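You operate a simulated robot arm through the tools that you are given. There is no shell and no other tool.

The job below is to be done with a simulated two-armed robot. You get a single attempt, and the scene is never put back.

JOB
Pick up the milk jug marked "Tolhade" from the small table at the end of the bays with one hand, pass it to the other hand and put it in the drink cartons drum. Set down upright: milk jug.

Only the result counts: the job must be done as asked and must still hold three seconds after the hand-in. Knocking over, shifting, dropping, spilling or breaking anything else fails it.

ROBOT AND FRAMES
Two 6-joint arms with two-finger grippers on one trunk, on a base that moves. Base frame: it is fixed to the floor where the robot stands at the start and does not move with it; the origin is under the middle of the robot, x ahead of it, y to its left, z up. Units: m, degrees, N and s.
The left shoulder is at the start at [0.061, 0.143, 0.8], the right one opposite. With the tool pointing down near the work surface each hand reaches from about 0.24 to 0.7 m from the robot's upright axis, wherever it stands, measured 20 degrees to its own side. Places, roughly: Drink cartons drum [-4, -2.5, 0.8]; milk jug [-2.75, -0.75, 0.75]. Payload 2.45 kg a hand.
The tool frame of a hand sits at the grasp point between the pads (the TCP): z along the fingers, y along the line on which they close. The tips reach 0.026 m beyond it. The gripper opens to 0.096 m; its body begins 0.069 m behind the TCP.
Orientation is that of the tool frame in the base frame, as a unit quaternion [x, y, z, w]. With the fingers straight down and closing along the base's y, the tool's x points along the base's -x, its y along +y and its z along -z.

CONTROLS
- The arms move only by the tool servo_tool. It takes "left_moves", "right_moves" or both (then of equal length, played together; a hand with none holds still); each is one flat list of numbers, 7 for each row, row after row: the shift along the base's x, y, z in units of 20 mm (1.0 is 20 mm), then the turn, a rotation vector about the base's x, y, z in units of 4 degrees (1.0 is 4 degrees), then the finger opening in m, from 0 to 0.096. In form: [dx, dy, dz, rx, ry, rz, hand, dx, dy, dz, rx, ry, rz, hand, ...]. A call has 1 to 20 rows; each row shifts and turns the commanded pose from where the row before left it. A call with a number of a shift or a turn outside -1 to 1 is refused whole. Rows are played at 5 a second. More than 0.05 m and 8.6 degrees between two rows, or a gripper value outside its range, and nothing of the call is played. A pose out of reach is approached as far as the arm can. The call stops where the force on the tool passes 40 N (or 10 N more than at its start, if that is more) or the arm is blocked; 0.2 s more then pass. Each finger travels about 0.0799 m/s and halts on what it meets, pressing with about 27 N; the grip force reading is that of the motor and also rises with nothing between the fingers. The clock runs only during rows and for 0.2 s after the last one: add rows that do not move to give the fingers time. It gives the time, the measured TCP pose, the force on the tool (base axes), the opening and the grip force at its end, in the units of the frame above (readings bear some noise), with the torque about the TCP (base axes, N m) and any sound that the robot's microphone picked up.
- Cameras (640 x 400 px; columns grow to the right, rows downward): "scene" is now at [0.1443, 0.0109, 1.4208]; the picture's right is [0.14, -0.99, -0.00], its down [-0.61, -0.08, -0.79] and it looks along [0.78, 0.11, -0.61] (base axes); focal length 294 px, centre (320, 200). "left" rides on the left gripper at [0.082, -0.003, -0.098] in its tool frame; the picture's right is [0.04, 1.00, 0.00], its down [-0.73, 0.03, -0.68] and it looks along [-0.68, 0.03, 0.73] (tool axes); focal length 256 px, centre (320, 200). "right" rides on the right gripper at [0.082, 0.003, -0.098] in its tool frame; the picture's right is [-0.04, 1.00, 0.00], its down [-0.73, -0.03, -0.68] and it looks along [-0.68, -0.03, 0.73] (tool axes); focal length 256 px, centre (320, 200). There is no depth. A picture from a camera that has moved, and an enlarged one, comes with that camera's place and axes in the base frame and with its lens.
- camera(camera): a new picture of that camera. It takes no simulated time.
- slide_trunk(by): slides the trunk up (or, below 0, down) by that many m; the arms and the scene camera ride with it, the base frame stays. It gives what a move gives, with no picture.
- roll_base(legs): drives the robot by 1 to 6 legs, each [ahead, turn to the left] in m and degrees, along the robot's own axes; the way and the turn of a leg run together, so that a leg with both is an arc; at most 1.5 m and 180 degrees a leg. The arms and the cameras ride along, it lands a little off, and it stops where it bumps. It gives what a move gives.
- head_to(pan, tilt): turns the head with the scene camera to pan (to the left, within 86 degrees either way) and tilt (down, from -29 to 69), counted from straight ahead of the robot. It gives what a move gives.
- inspect(camera, box): a new picture of the part [left, top, right, bottom] of that camera's present view, enlarged. It takes no simulated time.
- hand_in(): hands the job in; it is judged then, once.

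Nothing tells you exact positions but the pictures and the camera data. Unless the task says otherwise, let go and move clear before handing in.

The tools are called after "Call:" as a command line: name --argument value ..., lists and objects as JSON in quotes. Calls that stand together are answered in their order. servo_tool: Moves the arms, as the interface text tells. Its arguments: {"type":"object","properties":{"left_moves":{"type":"array"},"right_moves":{"type":"array"}},"required":[]} The other tools are called the same way: slide_trunk (by) moves the trunk up or down; roll_base (legs) drives the base; head_to (pan, tilt) turns the head that bears the scene camera; camera (camera) takes a picture; inspect (camera, box) takes an enlarged picture of a part of a camera's view; hand_in () hands the job in.

At the start:

```text
time: 0.0
left_ee_pos: [0.5307, 0.2809, 1.025]
left_tcp_rot: [-0.001, 1.0, 0.0, 0.0]
left_wrist_force: [0.1, -0.1, -0.1]
left_wrist_torque: [-0.03, 0.02, 0.02]
left_opening: 0.0959
left_gripper_force: 0.0
right_ee_pos: [0.501, -0.1905, 1.0687]
right_tcp_rot: [0.0, 1.0, 0.0, 0.0]
right_wrist_force: [-0.4, 0.5, -0.7]
right_wrist_torque: [-0.02, -0.04, -0.01]
right_opening: 0.0961
right_gripper_force: 0.2
trunk travel left (down, up): [-0.425, 0.165]
robot x, y, heading: [-0.0011, 0.0032, -0.2]
head pan, tilt (commanded): [7.8, 37.8]
```

scene: 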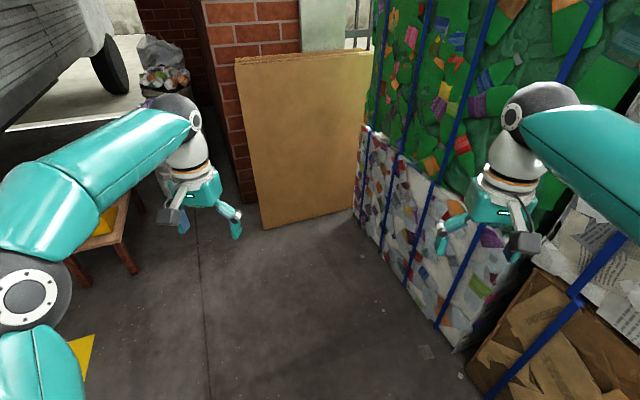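
right: 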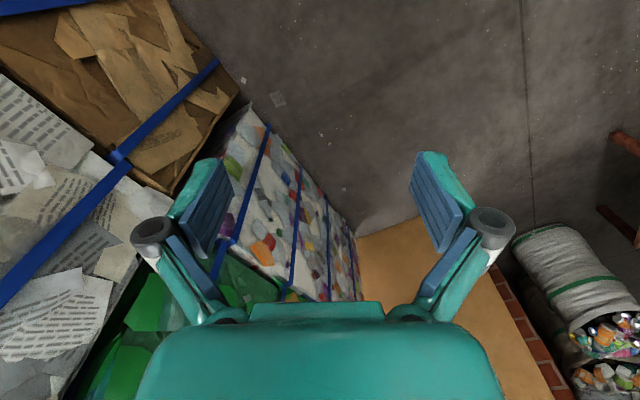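
left: 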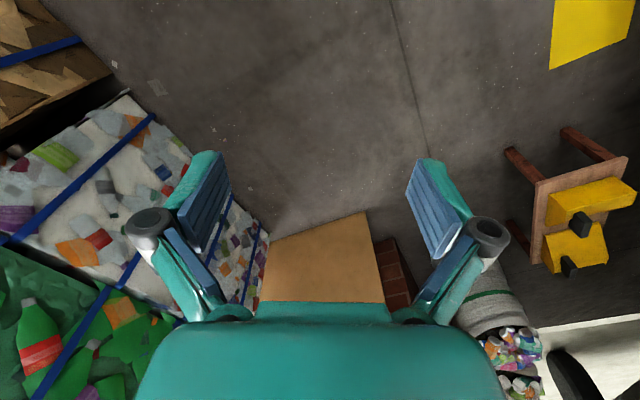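

The robot faces a wall with bales to the right; the jug and the drum are behind me. I will look around with the head before I drive.

Call:
head_to --pan 86 --tilt 20

Call:
camera --camera "scene"

Call:
head_to --pan -86 --tilt 20

Call:
camera --camera "scene"

```text
time: 1.5
left_ee_pos: [0.5307, 0.2809, 1.0263]
left_tcp_rot: [0.001, 1.0, 0.0, 0.0]
left_wrist_force: [-0.3, -0.1, 0.3]
left_wrist_torque: [0.02, 0.08, -0.01]
left_opening: 0.0957
left_gripper_force: 0.0
right_ee_pos: [0.5004, -0.1901, 1.0699]
right_tcp_rot: [0.001, 1.0, 0.0, 0.0]
right_wrist_force: [0.3, -0.3, 0.3]
right_wrist_torque: [-0.06, 0.03, -0.03]
right_opening: 0.0963
right_gripper_force: 0.1
trunk travel left (down, up): [-0.425, 0.165]
robot x, y, heading: [-0.0, 0.0002, -0.1]
head pan, tilt (commanded): [85.9, 20.0]
```

```text
taken
camera scene: at [0.0653, 0.092, 1.449], right [1.0, -0.07, 0.0], down [-0.03, -0.34, -0.94], along [0.07, 0.94, -0.34], focal length 294 px, centre (320, 200)
```

scene: 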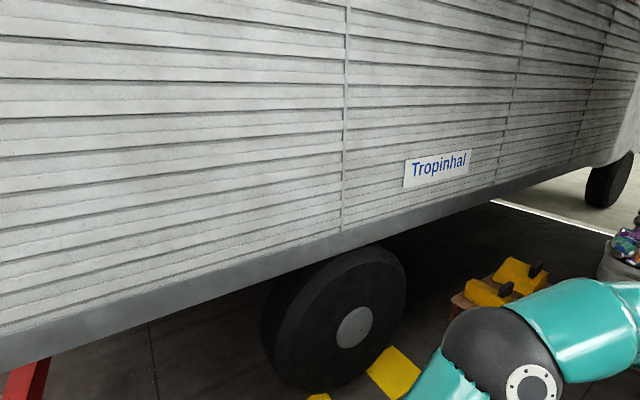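

```text
time: 4.1
left_ee_pos: [0.5299, 0.2815, 1.0265]
left_tcp_rot: [0.0, 1.0, -0.001, 0.001]
left_wrist_force: [-0.3, 0.3, 0.3]
left_wrist_torque: [-0.03, 0.01, 0.0]
left_opening: 0.0958
left_gripper_force: 0.0
right_ee_pos: [0.4981, -0.1901, 1.0693]
right_tcp_rot: [0.0, 1.0, 0.001, 0.001]
right_wrist_force: [-0.2, 0.4, 0.2]
right_wrist_torque: [0.01, -0.01, 0.01]
right_opening: 0.096
right_gripper_force: 0.0
trunk travel left (down, up): [-0.425, 0.165]
robot x, y, heading: [-0.0023, -0.0004, 0.2]
head pan, tilt (commanded): [-85.9, 20.0]
```

```text
taken
camera scene: at [0.0653, -0.0938, 1.449], right [-1.0, -0.07, 0.0], down [-0.03, 0.34, -0.94], along [0.07, -0.94, -0.34], focal length 294 px, centre (320, 200)
```

scene: 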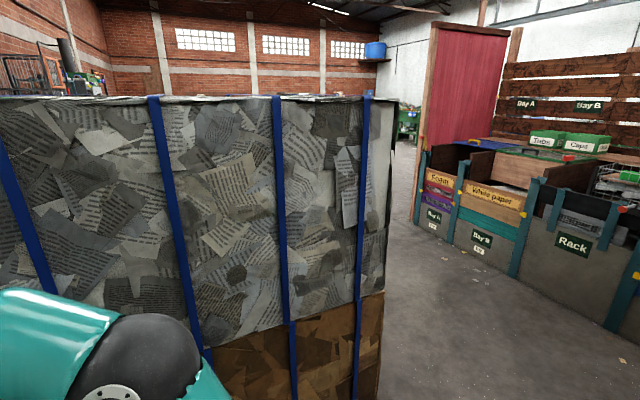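

A truck is about 1.1 m to the left and paper bales are about 1.1 m to the right; the bays open behind me to the right. I will turn right on the spot, looking as I go.

Call:
roll_base --legs '[[0, -90]]'

Call:
head_to --pan -75 --tilt 20

Call:
camera --camera "scene"

Call:
head_to --pan -30 --tilt 20

Call:
camera --camera "scene"

```text
time: 7.8
left_ee_pos: [0.4272, -0.4214, 1.0278]
left_tcp_rot: [0.59, 0.808, 0.0, 0.001]
left_wrist_force: [0.0, -0.4, -1.2]
left_wrist_torque: [0.03, -0.06, 0.02]
left_opening: 0.0958
left_gripper_force: 0.1
right_ee_pos: [-0.0323, -0.5354, 1.0681]
right_tcp_rot: [0.591, 0.806, 0.002, 0.0]
right_wrist_force: [-0.7, 0.2, 0.0]
right_wrist_torque: [0.02, -0.06, 0.0]
right_opening: 0.0959
right_gripper_force: 0.0
trunk travel left (down, up): [-0.425, 0.165]
robot x, y, heading: [0.0568, 0.0225, -72.2]
head pan, tilt (commanded): [-85.9, 20.0]
stopped in leg 1: the robot was blocked; the commanded pose is now the measured one
```

```text
time: 8.6
left_ee_pos: [0.4298, -0.4204, 1.0274]
left_tcp_rot: [0.591, 0.807, 0.001, 0.0]
left_wrist_force: [0.0, -0.4, -0.3]
left_wrist_torque: [-0.01, 0.01, 0.0]
left_opening: 0.0959
left_gripper_force: 0.0
right_ee_pos: [-0.0294, -0.5335, 1.07]
right_tcp_rot: [0.591, 0.807, 0.001, 0.0]
right_wrist_force: [0.1, 0.2, 0.1]
right_wrist_torque: [-0.02, -0.01, 0.0]
right_opening: 0.0961
right_gripper_force: 0.0
trunk travel left (down, up): [-0.425, 0.165]
robot x, y, heading: [0.0544, 0.0191, -72.3]
head pan, tilt (commanded): [-75.0, 20.0]
```

```text
taken
camera scene: at [-0.0062, -0.088, 1.4489], right [-0.54, 0.84, 0.0], down [0.29, 0.18, -0.94], along [-0.79, -0.51, -0.34], focal length 294 px, centre (320, 200)
```

scene: 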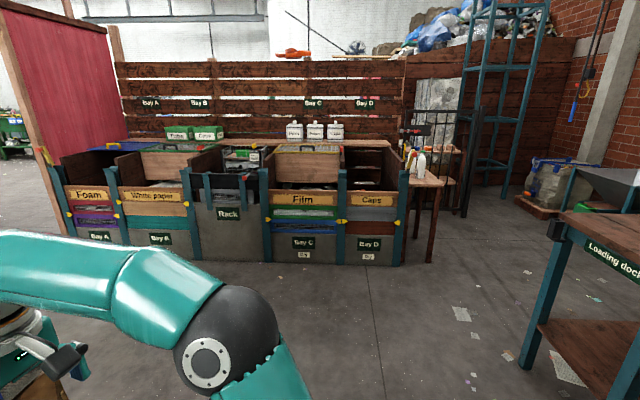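

```text
time: 9.7
left_ee_pos: [0.4295, -0.4206, 1.0274]
left_tcp_rot: [0.59, 0.807, 0.001, 0.001]
left_wrist_force: [-0.3, 1.0, -0.1]
left_wrist_torque: [-0.02, -0.01, -0.02]
left_opening: 0.096
left_gripper_force: 0.0
right_ee_pos: [-0.029, -0.5334, 1.0686]
right_tcp_rot: [0.591, 0.807, 0.001, 0.0]
right_wrist_force: [0.2, -0.2, 0.4]
right_wrist_torque: [-0.02, 0.01, 0.01]
right_opening: 0.0959
right_gripper_force: 0.0
trunk travel left (down, up): [-0.425, 0.165]
robot x, y, heading: [0.0557, 0.0212, -72.5]
head pan, tilt (commanded): [-30.0, 20.0]
```

```text
taken
camera scene: at [0.0527, -0.1287, 1.4489], right [-0.98, 0.22, 0.0], down [0.07, 0.33, -0.94], along [-0.2, -0.92, -0.34], focal length 294 px, centre (320, 200)
```

scene: 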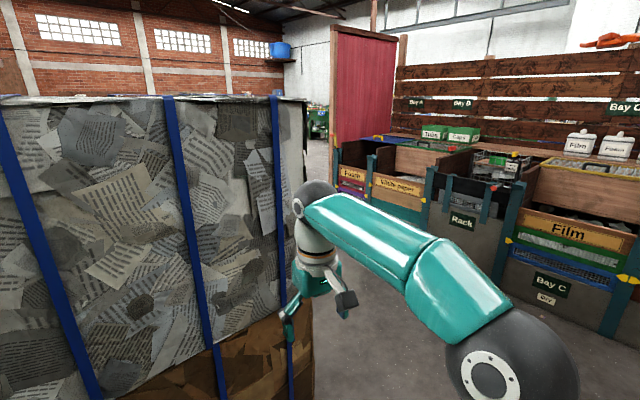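

The turn was blocked at -72 degrees and the base was nudged a little. I will look to the left to see what blocked it before moving again.

Call:
head_to --pan 45 --tilt 35

Call:
camera --camera "scene"

Call:
camera --camera "left"

Call:
camera --camera "right"

Call:
head_to --pan 0 --tilt 60

Call:
camera --camera "scene"

```text
time: 11.2
left_ee_pos: [0.4306, -0.4201, 1.0282]
left_tcp_rot: [0.591, 0.807, 0.001, 0.001]
left_wrist_force: [-0.5, 0.2, -0.3]
left_wrist_torque: [-0.01, -0.02, 0.0]
left_opening: 0.0959
left_gripper_force: 0.1
right_ee_pos: [-0.0294, -0.5333, 1.0698]
right_tcp_rot: [0.591, 0.807, 0.001, 0.0]
right_wrist_force: [-0.1, 0.7, -0.4]
right_wrist_torque: [0.0, 0.0, -0.02]
right_opening: 0.0959
right_gripper_force: 0.2
trunk travel left (down, up): [-0.425, 0.165]
robot x, y, heading: [0.055, 0.0205, -72.3]
head pan, tilt (commanded): [45.0, 35.0]
```

```text
taken
camera scene: at [0.1509, -0.0783, 1.4251], right [-0.46, -0.89, 0.0], down [-0.51, 0.26, -0.82], along [0.73, -0.38, -0.57], focal length 294 px, centre (320, 200)
```

scene: 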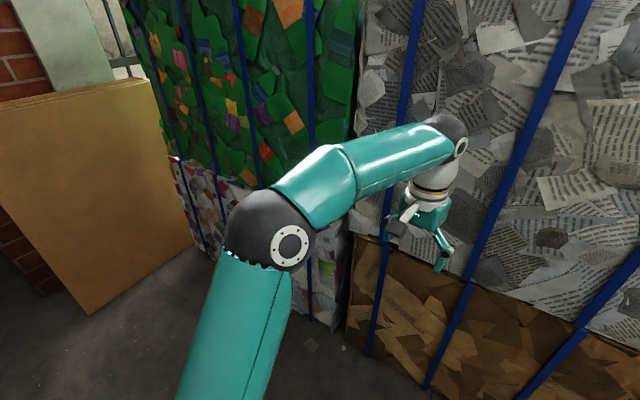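

```text
taken
camera left: at [0.4029, -0.3434, 1.1263], right [0.94, 0.34, 0.0], down [0.25, -0.69, 0.68], along [0.23, -0.64, -0.73], focal length 256 px, centre (320, 200)
```

left: 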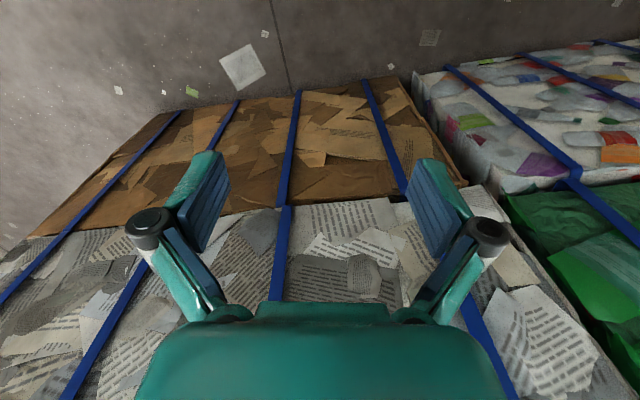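

```text
taken
camera right: at [-0.0503, -0.454, 1.1671], right [0.96, 0.26, 0.0], down [0.19, -0.71, 0.68], along [0.18, -0.65, -0.74], focal length 256 px, centre (320, 200)
```

right: 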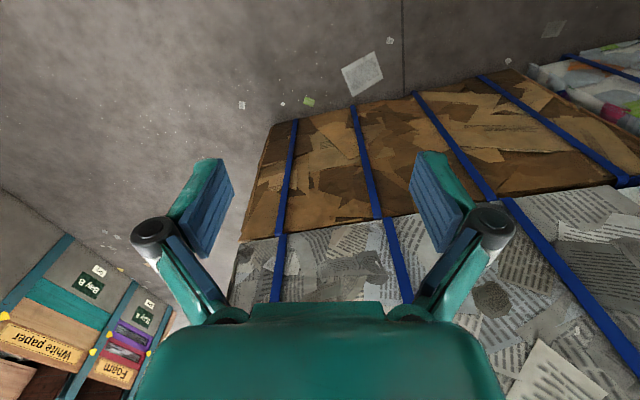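

```text
time: 12.3
left_ee_pos: [0.4304, -0.4199, 1.0269]
left_tcp_rot: [0.591, 0.807, 0.001, 0.0]
left_wrist_force: [0.0, 0.2, -0.3]
left_wrist_torque: [0.01, 0.03, 0.0]
left_opening: 0.0959
left_gripper_force: 0.0
right_ee_pos: [-0.0287, -0.5331, 1.069]
right_tcp_rot: [0.59, 0.807, 0.001, 0.0]
right_wrist_force: [0.8, -0.1, 0.7]
right_wrist_torque: [0.0, -0.01, 0.03]
right_opening: 0.0961
right_gripper_force: 0.0
trunk travel left (down, up): [-0.425, 0.165]
robot x, y, heading: [0.0578, 0.0226, -72.3]
head pan, tilt (commanded): [0.0, 60.0]
```

```text
taken
camera scene: at [0.093, -0.1013, 1.3908], right [-0.95, -0.3, 0.0], down [-0.26, 0.83, -0.5], along [0.15, -0.48, -0.87], focal length 294 px, centre (320, 200)
```

scene: 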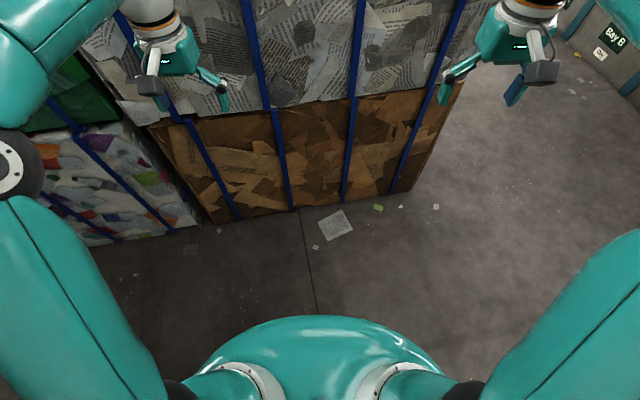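

Nothing in front seems to touch: the bale face runs from about (-0.13, -1.05) to (0.8, -0.56), roughly 0.3 m beyond the hands. I will check the floor at both sides of the base.

Call:
head_to --pan -86 --tilt 50

Call:
camera --camera "scene"

Call:
head_to --pan 86 --tilt 50

Call:
camera --camera "scene"

Call:
head_to --pan 86 --tilt 10

Call:
camera --camera "scene"

```text
time: 13.9
left_ee_pos: [0.4308, -0.421, 1.027]
left_tcp_rot: [0.591, 0.807, 0.001, -0.001]
left_wrist_force: [0.6, -0.5, 0.0]
left_wrist_torque: [0.0, 0.0, -0.02]
left_opening: 0.0961
left_gripper_force: 0.1
right_ee_pos: [-0.0288, -0.5346, 1.0701]
right_tcp_rot: [0.59, 0.807, 0.001, -0.001]
right_wrist_force: [0.9, -0.7, -0.2]
right_wrist_torque: [0.05, 0.01, 0.01]
right_opening: 0.0962
right_gripper_force: 0.1
trunk travel left (down, up): [-0.425, 0.165]
robot x, y, heading: [0.0566, 0.0181, -72.6]
head pan, tilt (commanded): [-85.9, 50.0]
```

```text
taken
camera scene: at [0.0012, -0.0662, 1.4034], right [-0.37, 0.93, 0.0], down [0.71, 0.28, -0.64], along [-0.6, -0.24, -0.77], focal length 294 px, centre (320, 200)
```

scene: 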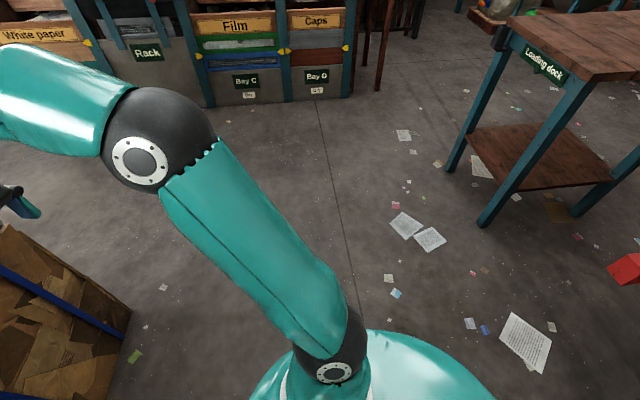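

```text
time: 16.5
left_ee_pos: [0.4298, -0.4207, 1.0278]
left_tcp_rot: [0.591, 0.807, 0.0, 0.001]
left_wrist_force: [0.1, -0.7, -0.3]
left_wrist_torque: [0.0, -0.01, -0.04]
left_opening: 0.0961
left_gripper_force: 0.1
right_ee_pos: [-0.0291, -0.5328, 1.0698]
right_tcp_rot: [0.591, 0.807, 0.002, -0.001]
right_wrist_force: [0.4, -0.7, -0.4]
right_wrist_torque: [0.01, 0.0, 0.04]
right_opening: 0.0958
right_gripper_force: 0.0
trunk travel left (down, up): [-0.425, 0.165]
robot x, y, heading: [0.0586, 0.0202, -72.5]
head pan, tilt (commanded): [85.9, 50.0]
```

```text
taken
camera scene: at [0.1476, -0.0197, 1.4034], right [0.23, -0.97, 0.0], down [-0.74, -0.18, -0.64], along [0.62, 0.15, -0.77], focal length 294 px, centre (320, 200)
```

scene: 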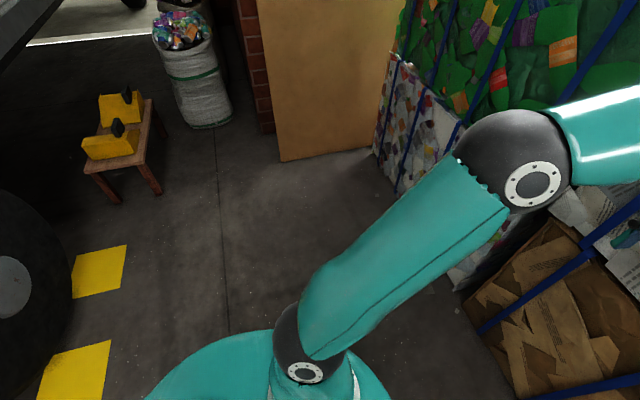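

```text
time: 17.5
left_ee_pos: [0.4307, -0.4209, 1.0286]
left_tcp_rot: [0.59, 0.807, 0.001, 0.0]
left_wrist_force: [0.2, 0.6, 0.8]
left_wrist_torque: [-0.05, 0.05, -0.02]
left_opening: 0.0959
left_gripper_force: 0.0
right_ee_pos: [-0.0297, -0.5336, 1.0694]
right_tcp_rot: [0.591, 0.807, 0.002, -0.001]
right_wrist_force: [-0.3, 0.5, -0.8]
right_wrist_torque: [0.02, -0.02, 0.02]
right_opening: 0.0958
right_gripper_force: 0.0
trunk travel left (down, up): [-0.425, 0.165]
robot x, y, heading: [0.0554, 0.021, -72.5]
head pan, tilt (commanded): [85.9, 10.0]
```

```text
taken
camera scene: at [0.1632, -0.016, 1.4652], right [0.23, -0.97, 0.0], down [-0.17, -0.04, -0.98], along [0.96, 0.23, -0.17], focal length 294 px, centre (320, 200)
```

scene: 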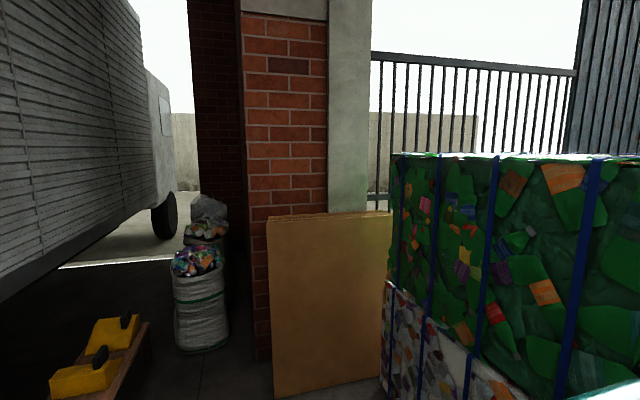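

The sides look clear, so whatever blocked the turn must be in the unseen patch behind the robot. I will turn back left and look at that patch.

Call:
roll_base --legs '[[0, 60]]'

Call:
head_to --pan 86 --tilt 55

Call:
camera --camera "scene"

```text
time: 20.9
left_ee_pos: [0.6285, 0.1113, 1.0277]
left_tcp_rot: [0.119, 0.993, 0.001, 0.0]
left_wrist_force: [-0.3, -0.8, 0.0]
left_wrist_torque: [0.0, -0.02, 0.02]
left_opening: 0.0957
left_gripper_force: 0.2
right_ee_pos: [0.4865, -0.3394, 1.0697]
right_tcp_rot: [0.119, 0.993, 0.001, 0.0]
right_wrist_force: [0.2, 0.0, -0.2]
right_wrist_torque: [-0.02, 0.05, 0.02]
right_opening: 0.096
right_gripper_force: 0.1
trunk travel left (down, up): [-0.425, 0.165]
robot x, y, heading: [0.0505, -0.0224, -13.7]
head pan, tilt (commanded): [85.9, 10.0]
```

```text
time: 22.0
left_ee_pos: [0.6279, 0.1111, 1.0287]
left_tcp_rot: [0.119, 0.993, 0.0, 0.0]
left_wrist_force: [-0.4, 0.5, 0.7]
left_wrist_torque: [0.0, -0.01, 0.01]
left_opening: 0.0959
left_gripper_force: 0.0
right_ee_pos: [0.4863, -0.3418, 1.0696]
right_tcp_rot: [0.118, 0.993, 0.0, -0.001]
right_wrist_force: [1.1, 0.6, 0.0]
right_wrist_torque: [0.03, 0.03, 0.02]
right_opening: 0.0961
right_gripper_force: 0.1
trunk travel left (down, up): [-0.425, 0.165]
robot x, y, heading: [0.0508, -0.0228, -13.9]
head pan, tilt (commanded): [85.9, 55.0]
```

```text
taken
camera scene: at [0.1249, 0.0297, 1.397], right [0.95, -0.31, 0.0], down [-0.25, -0.78, -0.57], along [0.18, 0.55, -0.82], focal length 294 px, centre (320, 200)
```

scene: 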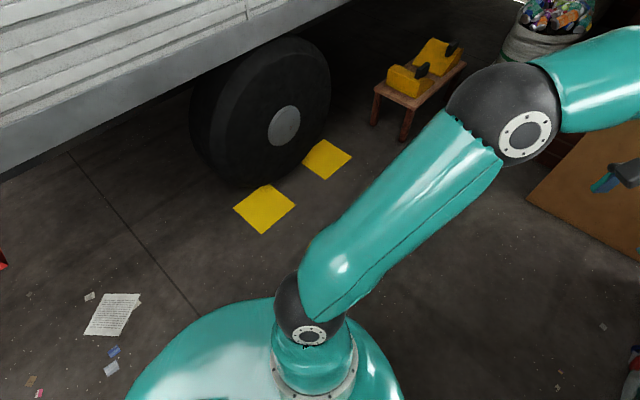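

The floor around the base is clear, with the truck and its tyre at y of about 1.2, so I see no real obstacle. I will try the right turn again in smaller legs.

Call:
roll_base --legs '[[0, -40], [0, -40]]'

```text
time: 26.3
left_ee_pos: [0.3245, -0.5506, 1.029]
left_tcp_rot: [0.7, 0.714, 0.001, 0.0]
left_wrist_force: [0.2, 0.2, 0.3]
left_wrist_torque: [0.02, -0.04, 0.04]
left_opening: 0.096
left_gripper_force: 0.0
right_ee_pos: [-0.1482, -0.5284, 1.0697]
right_tcp_rot: [0.7, 0.714, 0.002, -0.001]
right_wrist_force: [-0.1, 0.5, -0.7]
right_wrist_torque: [0.05, 0.0, 0.01]
right_opening: 0.0962
right_gripper_force: 0.1
trunk travel left (down, up): [-0.425, 0.165]
robot x, y, heading: [0.104, -0.0176, -91.1]
head pan, tilt (commanded): [85.9, 55.0]
stopped in leg 2: the robot was blocked; the commanded pose is now the measured one
```

It got past -72 this time and is now at -91, so the block is not at a fixed angle. I will go on turning right and check the view.

Call:
roll_base --legs '[[0, -30]]'

Call:
head_to --pan -40 --tilt 25

Call:
camera --camera "scene"

Call:
head_to --pan 40 --tilt 35

Call:
camera --camera "scene"

```text
time: 28.3
left_ee_pos: [0.0277, -0.5903, 1.029]
left_tcp_rot: [0.862, 0.508, 0.001, 0.001]
left_wrist_force: [-0.5, 0.6, 0.8]
left_wrist_torque: [0.0, 0.04, -0.01]
left_opening: 0.0959
left_gripper_force: 0.1
right_ee_pos: [-0.3702, -0.3344, 1.0718]
right_tcp_rot: [0.861, 0.508, 0.001, 0.001]
right_wrist_force: [0.2, -1.3, 0.2]
right_wrist_torque: [0.0, 0.02, 0.0]
right_opening: 0.0958
right_gripper_force: 0.0
trunk travel left (down, up): [-0.425, 0.165]
robot x, y, heading: [0.1245, -0.0326, -121.1]
head pan, tilt (commanded): [85.9, 55.0]
```

```text
time: 30.4
left_ee_pos: [0.0285, -0.5899, 1.031]
left_tcp_rot: [0.861, 0.509, 0.0, 0.001]
left_wrist_force: [-0.5, 0.3, -0.6]
left_wrist_torque: [0.01, -0.03, -0.01]
left_opening: 0.096
left_gripper_force: 0.0
right_ee_pos: [-0.3695, -0.335, 1.0709]
right_tcp_rot: [0.861, 0.509, 0.001, 0.0]
right_wrist_force: [0.5, 1.0, 0.1]
right_wrist_torque: [0.02, 0.02, -0.01]
right_opening: 0.0961
right_gripper_force: 0.0
trunk travel left (down, up): [-0.425, 0.165]
robot x, y, heading: [0.1254, -0.0326, -121.0]
head pan, tilt (commanded): [-40.0, 25.0]
```

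```text
taken
camera scene: at [0.0044, -0.115, 1.4408], right [-0.32, 0.95, 0.0], down [0.4, 0.14, -0.91], along [-0.86, -0.29, -0.42], focal length 294 px, centre (320, 200)
```

scene: 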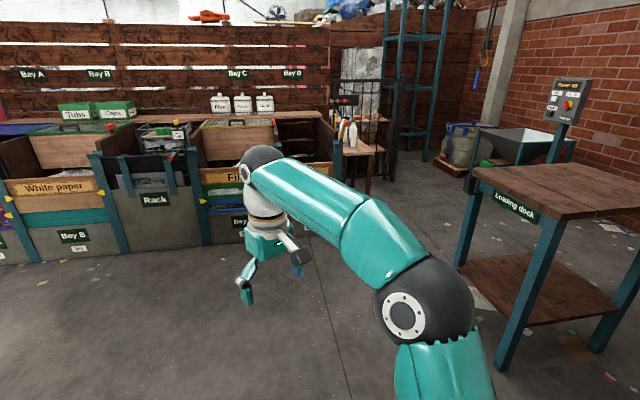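

```text
time: 31.9
left_ee_pos: [0.0291, -0.5905, 1.03]
left_tcp_rot: [0.861, 0.508, 0.0, 0.001]
left_wrist_force: [0.0, 0.2, -0.3]
left_wrist_torque: [0.06, 0.02, 0.0]
left_opening: 0.0958
left_gripper_force: 0.1
right_ee_pos: [-0.3696, -0.3349, 1.0705]
right_tcp_rot: [0.861, 0.508, 0.002, 0.0]
right_wrist_force: [0.1, 1.3, 0.2]
right_wrist_torque: [0.04, 0.01, 0.01]
right_opening: 0.0956
right_gripper_force: 0.1
trunk travel left (down, up): [-0.425, 0.165]
robot x, y, heading: [0.1248, -0.0322, -120.9]
head pan, tilt (commanded): [40.0, 35.0]
```

```text
taken
camera scene: at [0.1051, -0.1721, 1.4251], right [-0.99, -0.15, 0.0], down [-0.09, 0.57, -0.82], along [0.13, -0.81, -0.57], focal length 294 px, centre (320, 200)
```

scene: 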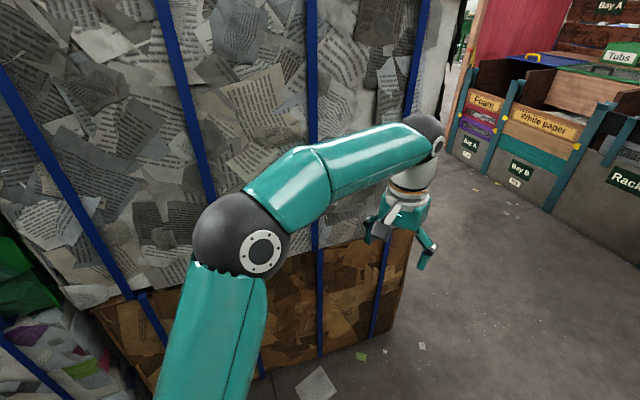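

Now the bays, the small table with the bottles at the end of the bays, and the loading dock table to the right are in view. I will zoom in on the small table.

Call:
head_to --pan -60 --tilt 15

Call:
camera --camera "scene"

Call:
inspect --camera "scene" --box '[150, 80, 390, 250]'

```text
time: 33.7
left_ee_pos: [0.0288, -0.5906, 1.0295]
left_tcp_rot: [0.861, 0.509, 0.0, 0.0]
left_wrist_force: [-0.1, 0.0, 0.1]
left_wrist_torque: [0.02, -0.02, 0.01]
left_opening: 0.0961
left_gripper_force: 0.0
right_ee_pos: [-0.3691, -0.3329, 1.0704]
right_tcp_rot: [0.861, 0.508, 0.002, 0.001]
right_wrist_force: [0.6, 0.5, -0.3]
right_wrist_torque: [0.0, 0.04, 0.01]
right_opening: 0.0961
right_gripper_force: 0.1
trunk travel left (down, up): [-0.425, 0.165]
robot x, y, heading: [0.1247, -0.0343, -121.0]
head pan, tilt (commanded): [-60.0, 15.0]
```

```text
taken
camera scene: at [-0.0019, -0.0834, 1.4571], right [0.02, 1.0, 0.0], down [0.26, 0.0, -0.97], along [-0.97, 0.02, -0.26], focal length 294 px, centre (320, 200)
```

scene: 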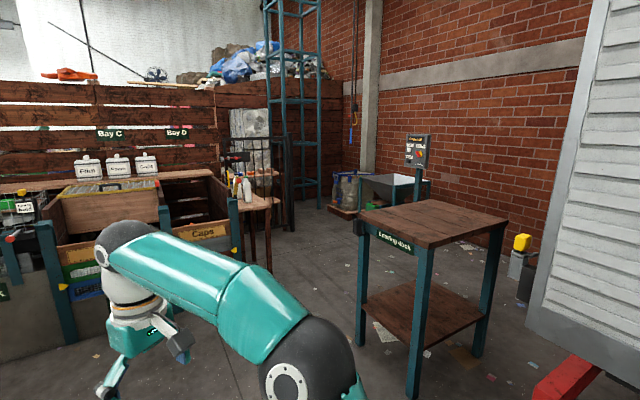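

```text
2.35 times, centred on (270, 165) of scene
camera zoom: at [-0.0019, -0.0834, 1.4571], right [0.02, 1.0, 0.0], down [0.26, 0.0, -0.97], along [-0.97, 0.02, -0.26], focal length 691 px, centre (438, 282)
```

zoom: 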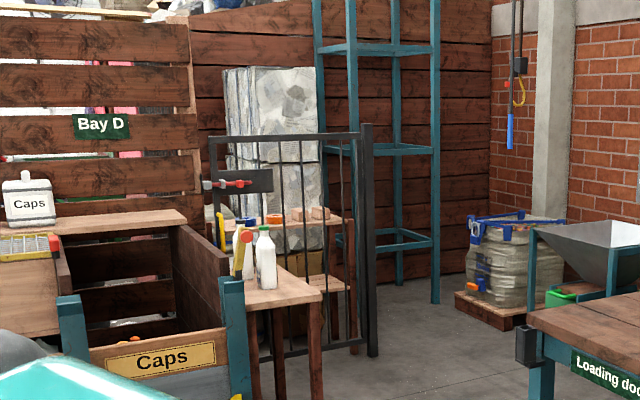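

The small table stands between Bay D and an open-looking barred gate, and the "Loading dock" table's near corner is about at (-1.66, 0.22). I will turn to face it and drive part of the way.

Call:
roll_base --legs '[[0, -45]]'

Call:
head_to --pan 0 --tilt 20

Call:
camera --camera "scene"

```text
time: 36.5
left_ee_pos: [-0.3381, -0.352, 1.0293]
left_tcp_rot: [0.991, 0.133, 0.0, 0.002]
left_wrist_force: [0.5, 0.6, 0.1]
left_wrist_torque: [-0.03, 0.0, 0.0]
left_opening: 0.0961
left_gripper_force: 0.1
right_ee_pos: [-0.4325, 0.1138, 1.0723]
right_tcp_rot: [0.991, 0.133, 0.0, 0.001]
right_wrist_force: [0.3, 0.4, -0.3]
right_wrist_torque: [-0.03, 0.0, 0.0]
right_opening: 0.0961
right_gripper_force: 0.0
trunk travel left (down, up): [-0.425, 0.165]
robot x, y, heading: [0.1387, -0.0703, -167.2]
head pan, tilt (commanded): [-60.0, 15.0]
```

```text
time: 37.8
left_ee_pos: [-0.3394, -0.3504, 1.0301]
left_tcp_rot: [0.991, 0.133, 0.0, 0.001]
left_wrist_force: [0.7, 0.2, -0.5]
left_wrist_torque: [-0.01, 0.01, 0.01]
left_opening: 0.0959
left_gripper_force: 0.1
right_ee_pos: [-0.4334, 0.1141, 1.072]
right_tcp_rot: [0.991, 0.133, 0.0, 0.0]
right_wrist_force: [0.2, 0.3, 0.5]
right_wrist_torque: [-0.03, 0.0, 0.0]
right_opening: 0.0958
right_gripper_force: 0.1
trunk travel left (down, up): [-0.425, 0.165]
robot x, y, heading: [0.135, -0.0664, -167.1]
head pan, tilt (commanded): [0.0, 20.0]
```

```text
taken
camera scene: at [-0.0148, -0.1026, 1.4489], right [-0.22, 0.97, 0.0], down [0.33, 0.08, -0.94], along [-0.92, -0.21, -0.34], focal length 294 px, centre (320, 200)
```

scene: 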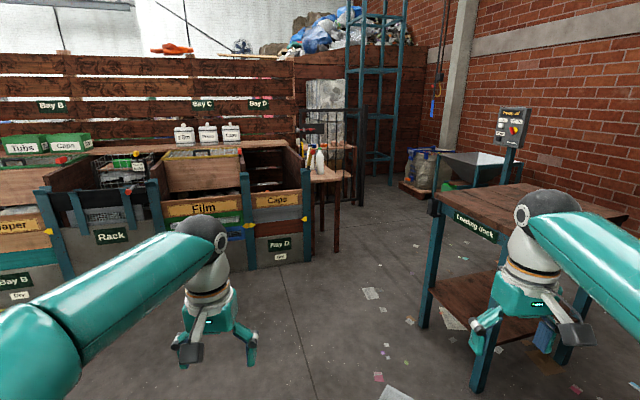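

The way ahead between Bay D and the loading dock table is free. I will drive 1.1 m ahead and look again.

Call:
roll_base --legs '[[1.1, 0]]'

Call:
camera --camera "scene"

Call:
inspect --camera "scene" --box '[220, 60, 460, 210]'

```text
time: 43.5
left_ee_pos: [-1.411, -0.6044, 1.0302]
left_tcp_rot: [0.99, 0.138, 0.001, 0.001]
left_wrist_force: [0.4, -0.6, -0.1]
left_wrist_torque: [0.0, -0.03, 0.0]
left_opening: 0.096
left_gripper_force: 0.0
right_ee_pos: [-1.5085, -0.1428, 1.0709]
right_tcp_rot: [0.991, 0.136, -0.001, 0.001]
right_wrist_force: [0.0, 0.3, -0.1]
right_wrist_torque: [0.0, 0.01, -0.03]
right_opening: 0.0961
right_gripper_force: 0.0
trunk travel left (down, up): [-0.425, 0.165]
robot x, y, heading: [-0.9362, -0.3177, -166.7]
head pan, tilt (commanded): [0.0, 20.0]
```

```text
taken
camera scene: at [-1.0892, -0.3553, 1.4488], right [-0.23, 0.97, 0.0], down [0.33, 0.08, -0.94], along [-0.91, -0.22, -0.34], focal length 294 px, centre (320, 200)
```

scene: 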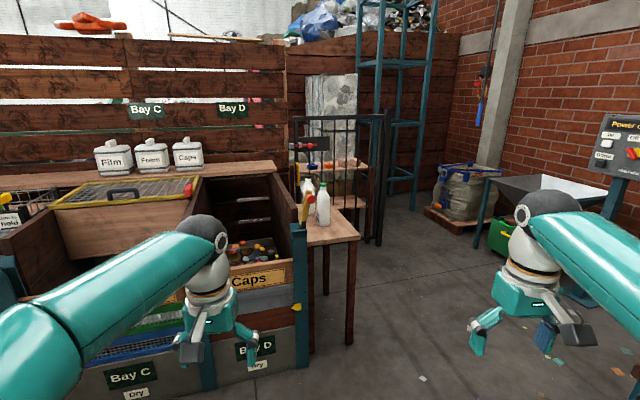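

```text
2.67 times, centred on (340, 135) of scene
camera zoom: at [-1.0892, -0.3553, 1.4488], right [-0.23, 0.97, 0.0], down [0.33, 0.08, -0.94], along [-0.91, -0.22, -0.34], focal length 783 px, centre (267, 373)
```

zoom: 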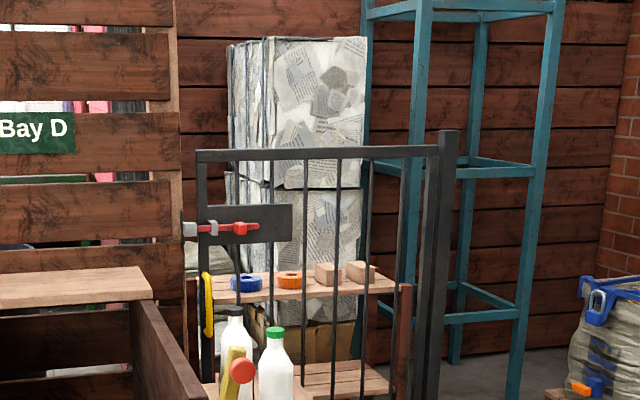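

Two or three bottles stand on the small table (top about 0.73 m, near edge from about (-2.35,-0.72) to (-2.5,-0.49)), with the gate just behind. I will creep closer and slightly to the right to see the labels and the way to the drum.

Call:
roll_base --legs '[[0, -10], [0.5, 0]]'

Call:
camera --camera "scene"

Call:
inspect --camera "scene" --box '[160, 80, 400, 250]'

```text
time: 47.2
left_ee_pos: [-1.9604, -0.5472, 1.0292]
left_tcp_rot: [0.999, 0.05, 0.0, 0.0]
left_wrist_force: [0.2, -0.5, 1.1]
left_wrist_torque: [0.02, 0.01, -0.01]
left_opening: 0.0959
left_gripper_force: 0.0
right_ee_pos: [-1.9755, -0.0734, 1.0712]
right_tcp_rot: [0.999, 0.049, 0.0, 0.001]
right_wrist_force: [-1.0, 1.0, -0.5]
right_wrist_torque: [0.03, -0.02, 0.01]
right_opening: 0.0961
right_gripper_force: 0.0
trunk travel left (down, up): [-0.425, 0.165]
robot x, y, heading: [-1.4454, -0.3415, -176.6]
head pan, tilt (commanded): [0.0, 20.0]
```

```text
taken
camera scene: at [-1.6003, -0.354, 1.4488], right [-0.06, 1.0, 0.0], down [0.34, 0.02, -0.94], along [-0.94, -0.05, -0.34], focal length 294 px, centre (320, 200)
```

scene: 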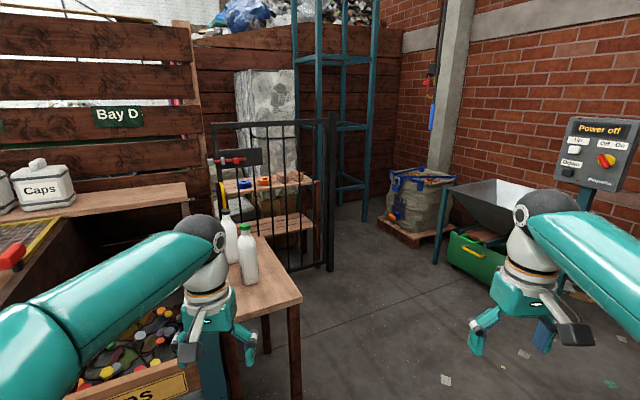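

```text
2.35 times, centred on (280, 165) of scene
camera zoom: at [-1.6003, -0.354, 1.4488], right [-0.06, 1.0, 0.0], down [0.34, 0.02, -0.94], along [-0.94, -0.05, -0.34], focal length 691 px, centre (414, 282)
```

zoom: 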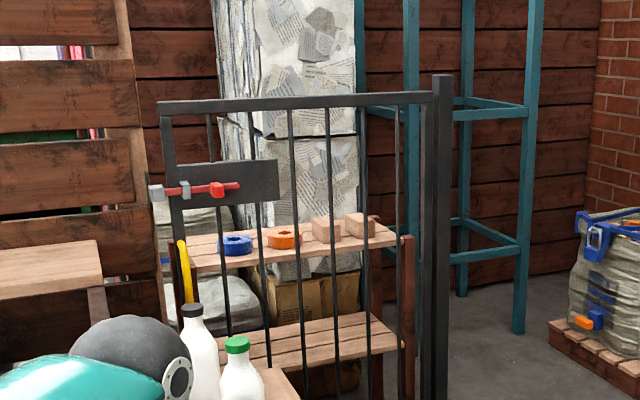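

Two white bottles stand on the table: one with a green cap near (-2.59,-0.70), one with a black cap near (-2.74,-0.84). I will zoom in on them for the labels.

Call:
inspect --camera "scene" --box '[200, 190, 300, 300]'

Call:
head_to --pan -30 --tilt 25

Call:
camera --camera "scene"

```text
3.64 times, centred on (250, 245) of scene
camera zoom: at [-1.6003, -0.354, 1.4488], right [-0.06, 1.0, 0.0], down [0.34, 0.02, -0.94], along [-0.94, -0.05, -0.34], focal length 1067 px, centre (574, 36)
```

zoom: 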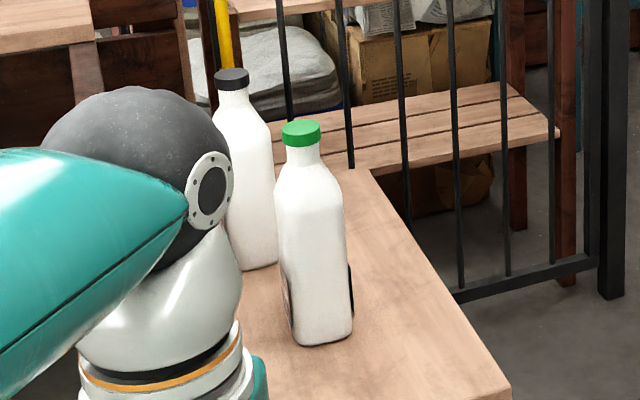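

```text
time: 48.2
left_ee_pos: [-1.9596, -0.5464, 1.031]
left_tcp_rot: [0.999, 0.049, 0.0, 0.001]
left_wrist_force: [-0.3, -0.6, 0.0]
left_wrist_torque: [0.04, 0.0, -0.03]
left_opening: 0.0961
left_gripper_force: 0.2
right_ee_pos: [-1.9745, -0.0738, 1.0726]
right_tcp_rot: [0.999, 0.05, 0.001, 0.001]
right_wrist_force: [0.8, 0.2, 1.1]
right_wrist_torque: [0.0, 0.03, 0.0]
right_opening: 0.0961
right_gripper_force: 0.1
trunk travel left (down, up): [-0.425, 0.165]
robot x, y, heading: [-1.4441, -0.3461, -176.7]
head pan, tilt (commanded): [-30.0, 25.0]
```

```text
taken
camera scene: at [-1.5885, -0.3072, 1.4408], right [0.45, 0.89, 0.0], down [0.38, -0.19, -0.91], along [-0.81, 0.41, -0.42], focal length 294 px, centre (320, 200)
```

scene: 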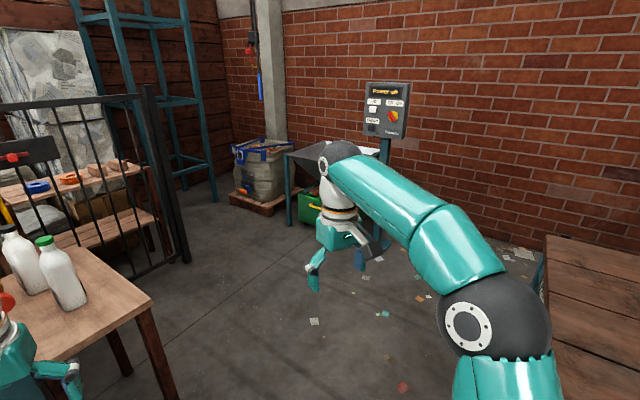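

The bottles have labels on their sides, not toward me, and their tops are at about 0.99 m, near my finger tips' height. I will raise the trunk and drive around to the right side of the table.

Call:
slide_trunk --by 0.16

Call:
roll_base --legs '[[0, -22], [0.75, 0]]'

Call:
head_to --pan 60 --tilt 30

Call:
camera --camera "scene"

```text
time: 50.0
left_ee_pos: [-1.9597, -0.5462, 1.1909]
left_tcp_rot: [0.999, 0.049, 0.001, 0.001]
left_wrist_force: [-0.2, 0.6, 0.9]
left_wrist_torque: [0.0, 0.0, -0.01]
left_opening: 0.0959
left_gripper_force: 0.0
right_ee_pos: [-1.9757, -0.073, 1.2323]
right_tcp_rot: [0.999, 0.048, 0.0, 0.001]
right_wrist_force: [0.5, 0.0, 0.8]
right_wrist_torque: [-0.02, 0.0, 0.01]
right_opening: 0.0961
right_gripper_force: 0.1
trunk travel left (down, up): [-0.585, 0.005]
robot x, y, heading: [-1.4404, -0.3455, -176.5]
head pan, tilt (commanded): [-30.0, 25.0]
```

```text
time: 55.4
left_ee_pos: [-2.7113, -0.1032, 1.191]
left_tcp_rot: [0.99, -0.139, -0.001, 0.001]
left_wrist_force: [0.8, 0.6, 0.7]
left_wrist_torque: [0.04, 0.0, -0.01]
left_opening: 0.0958
left_gripper_force: 0.1
right_ee_pos: [-2.5498, 0.3411, 1.2322]
right_tcp_rot: [0.99, -0.14, 0.0, 0.001]
right_wrist_force: [-0.1, 0.7, -0.7]
right_wrist_torque: [0.02, -0.03, 0.0]
right_opening: 0.096
right_gripper_force: 0.0
trunk travel left (down, up): [-0.585, 0.005]
robot x, y, heading: [-2.1548, -0.1045, 161.5]
head pan, tilt (commanded): [-30.0, 25.0]
```

```text
time: 57.1
left_ee_pos: [-2.7111, -0.1033, 1.1922]
left_tcp_rot: [0.99, -0.14, 0.001, 0.001]
left_wrist_force: [0.2, 0.0, 0.0]
left_wrist_torque: [0.02, -0.01, 0.02]
left_opening: 0.096
left_gripper_force: 0.1
right_ee_pos: [-2.5494, 0.3416, 1.2327]
right_tcp_rot: [0.99, -0.139, 0.0, 0.001]
right_wrist_force: [0.0, -0.2, 0.3]
right_wrist_torque: [-0.02, 0.0, -0.01]
right_opening: 0.0959
right_gripper_force: 0.1
trunk travel left (down, up): [-0.585, 0.005]
robot x, y, heading: [-2.1567, -0.102, 161.7]
head pan, tilt (commanded): [60.0, 30.0]
```

```text
taken
camera scene: at [-2.2827, -0.1449, 1.5929], right [-0.66, 0.75, 0.0], down [0.37, 0.33, -0.87], along [-0.65, -0.57, -0.5], focal length 294 px, centre (320, 200)
```

scene: 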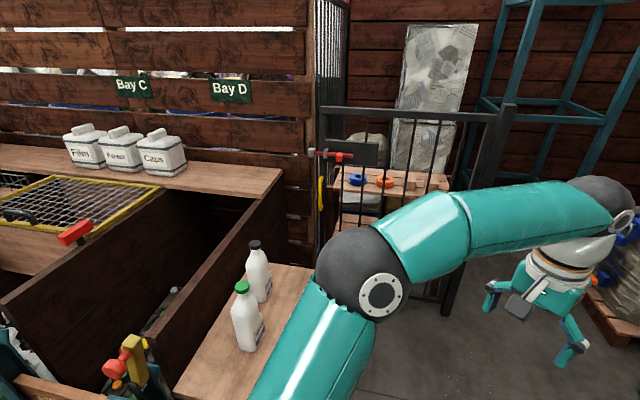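

Labels face this side now. I will zoom in on both bottles.

Call:
inspect --camera "scene" --box '[210, 230, 300, 360]'

Call:
inspect --camera "scene" --box '[300, 60, 560, 240]'

```text
3.08 times, centred on (255, 295) of scene
camera zoom: at [-2.2827, -0.1449, 1.5929], right [-0.66, 0.75, 0.0], down [0.37, 0.33, -0.87], along [-0.65, -0.57, -0.5], focal length 903 px, centre (520, -92)
```

zoom: 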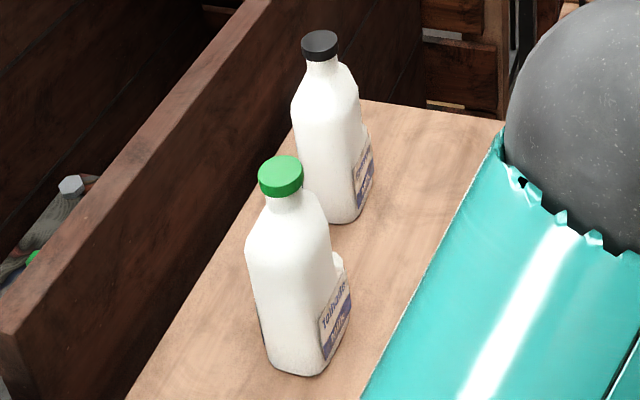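

```text
2.22 times, centred on (430, 150) of scene
camera zoom: at [-2.2827, -0.1449, 1.5929], right [-0.66, 0.75, 0.0], down [0.37, 0.33, -0.87], along [-0.65, -0.57, -0.5], focal length 652 px, centre (76, 311)
```

zoom: 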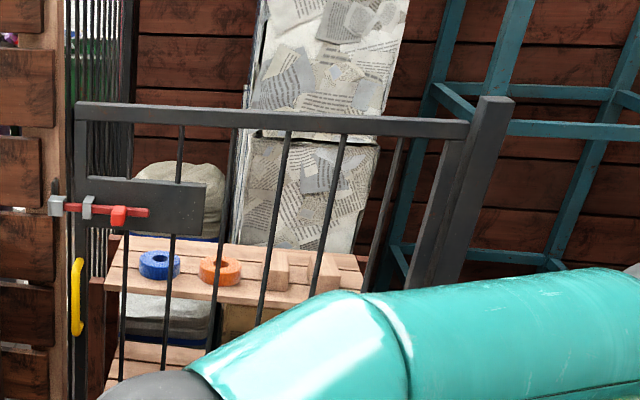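

The green-capped jug's label seems to start with "To"; I need a closer look at both. I will turn left to face the table with the arms above bottle height.

Call:
roll_base --legs '[[0, 72]]'

Call:
head_to --pan 0 --tilt 40

Call:
camera --camera "scene"

```text
time: 60.9
left_ee_pos: [-2.3555, -0.622, 1.191]
left_tcp_rot: [0.897, 0.441, -0.001, -0.001]
left_wrist_force: [1.9, -0.3, 0.1]
left_wrist_torque: [0.07, 0.1, 0.03]
left_opening: 0.0961
left_gripper_force: 0.1
right_ee_pos: [-2.7103, -0.3079, 1.2362]
right_tcp_rot: [0.898, 0.44, -0.002, -0.001]
right_wrist_force: [1.2, -1.4, 1.4]
right_wrist_torque: [0.05, 0.07, -0.03]
right_opening: 0.0961
right_gripper_force: 0.0
trunk travel left (down, up): [-0.585, 0.005]
robot x, y, heading: [-2.1959, -0.0629, -128.2]
head pan, tilt (commanded): [60.0, 30.0]
stopped in leg 1: the robot was blocked; the commanded pose is now the measured one
```

```text
time: 62.2
left_ee_pos: [-2.3584, -0.6192, 1.1923]
left_tcp_rot: [0.897, 0.441, 0.001, 0.0]
left_wrist_force: [-0.1, -0.1, -0.1]
left_wrist_torque: [-0.01, -0.01, -0.02]
left_opening: 0.0961
left_gripper_force: 0.1
right_ee_pos: [-2.7131, -0.3062, 1.235]
right_tcp_rot: [0.898, 0.44, 0.0, 0.0]
right_wrist_force: [-0.1, 0.0, 0.9]
right_wrist_torque: [0.01, -0.02, 0.0]
right_opening: 0.096
right_gripper_force: 0.1
trunk travel left (down, up): [-0.585, 0.005]
robot x, y, heading: [-2.1963, -0.0639, -128.3]
head pan, tilt (commanded): [0.0, 40.0]
```

```text
taken
camera scene: at [-2.2888, -0.1812, 1.5775], right [-0.79, 0.62, 0.0], down [0.4, 0.51, -0.77], along [-0.47, -0.6, -0.64], focal length 294 px, centre (320, 200)
```

scene: 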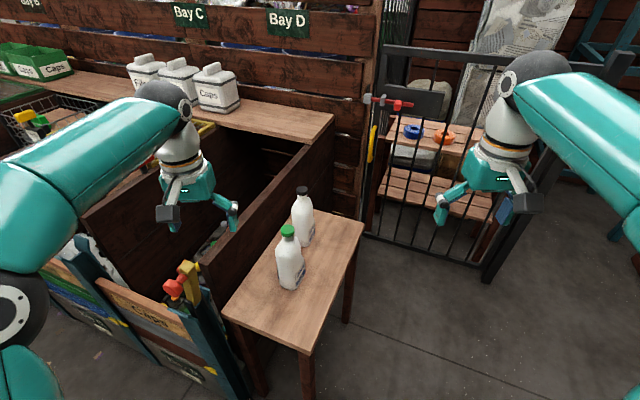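

I face the table; the hands are above and clear of both bottles. I will zoom in on the labels.

Call:
inspect --camera "scene" --box '[265, 180, 325, 300]'

Call:
inspect --camera "scene" --box '[340, 20, 560, 220]'

Call:
camera --camera "left"

Call:
camera --camera "right"

```text
3.33 times, centred on (295, 240) of scene
camera zoom: at [-2.2888, -0.1812, 1.5775], right [-0.79, 0.62, 0.0], down [0.4, 0.51, -0.77], along [-0.47, -0.6, -0.64], focal length 978 px, centre (403, 67)
```

zoom: 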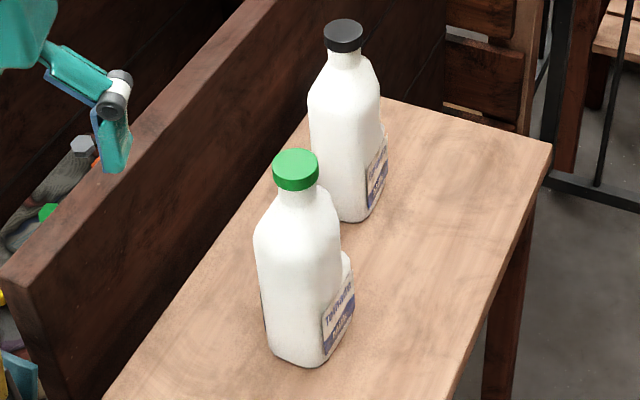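

```text
2.00 times, centred on (450, 120) of scene
camera zoom: at [-2.2888, -0.1812, 1.5775], right [-0.79, 0.62, 0.0], down [0.4, 0.51, -0.77], along [-0.47, -0.6, -0.64], focal length 587 px, centre (60, 360)
```

zoom: 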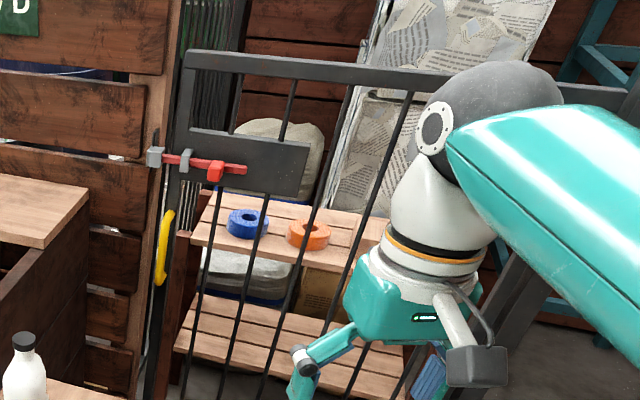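

```text
taken
camera left: at [-2.3111, -0.5525, 1.2907], right [0.81, -0.58, 0.0], down [-0.43, -0.6, 0.68], along [-0.39, -0.55, -0.73], focal length 256 px, centre (320, 200)
```

left: 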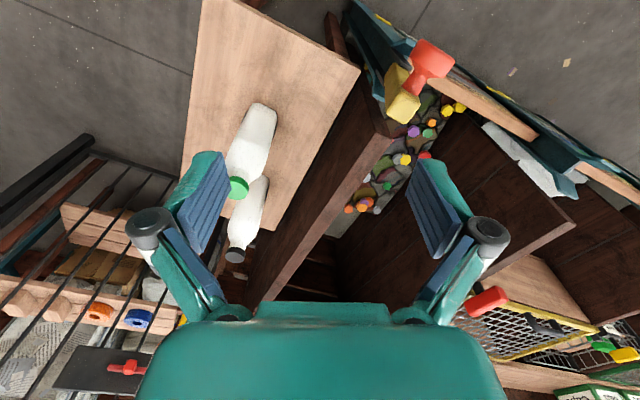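

```text
taken
camera right: at [-2.6606, -0.2422, 1.3319], right [0.76, -0.64, 0.0], down [-0.47, -0.56, 0.68], along [-0.44, -0.52, -0.73], focal length 256 px, centre (320, 200)
```

right: 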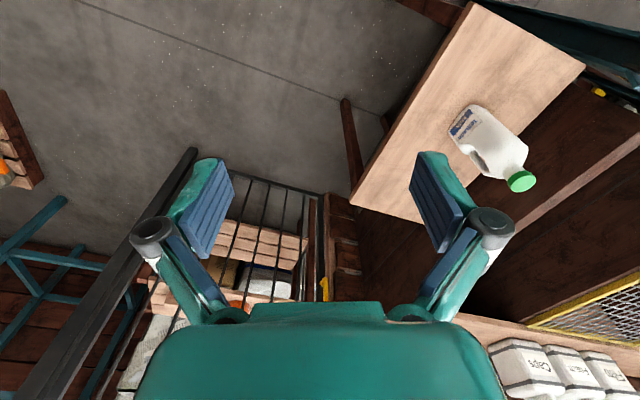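

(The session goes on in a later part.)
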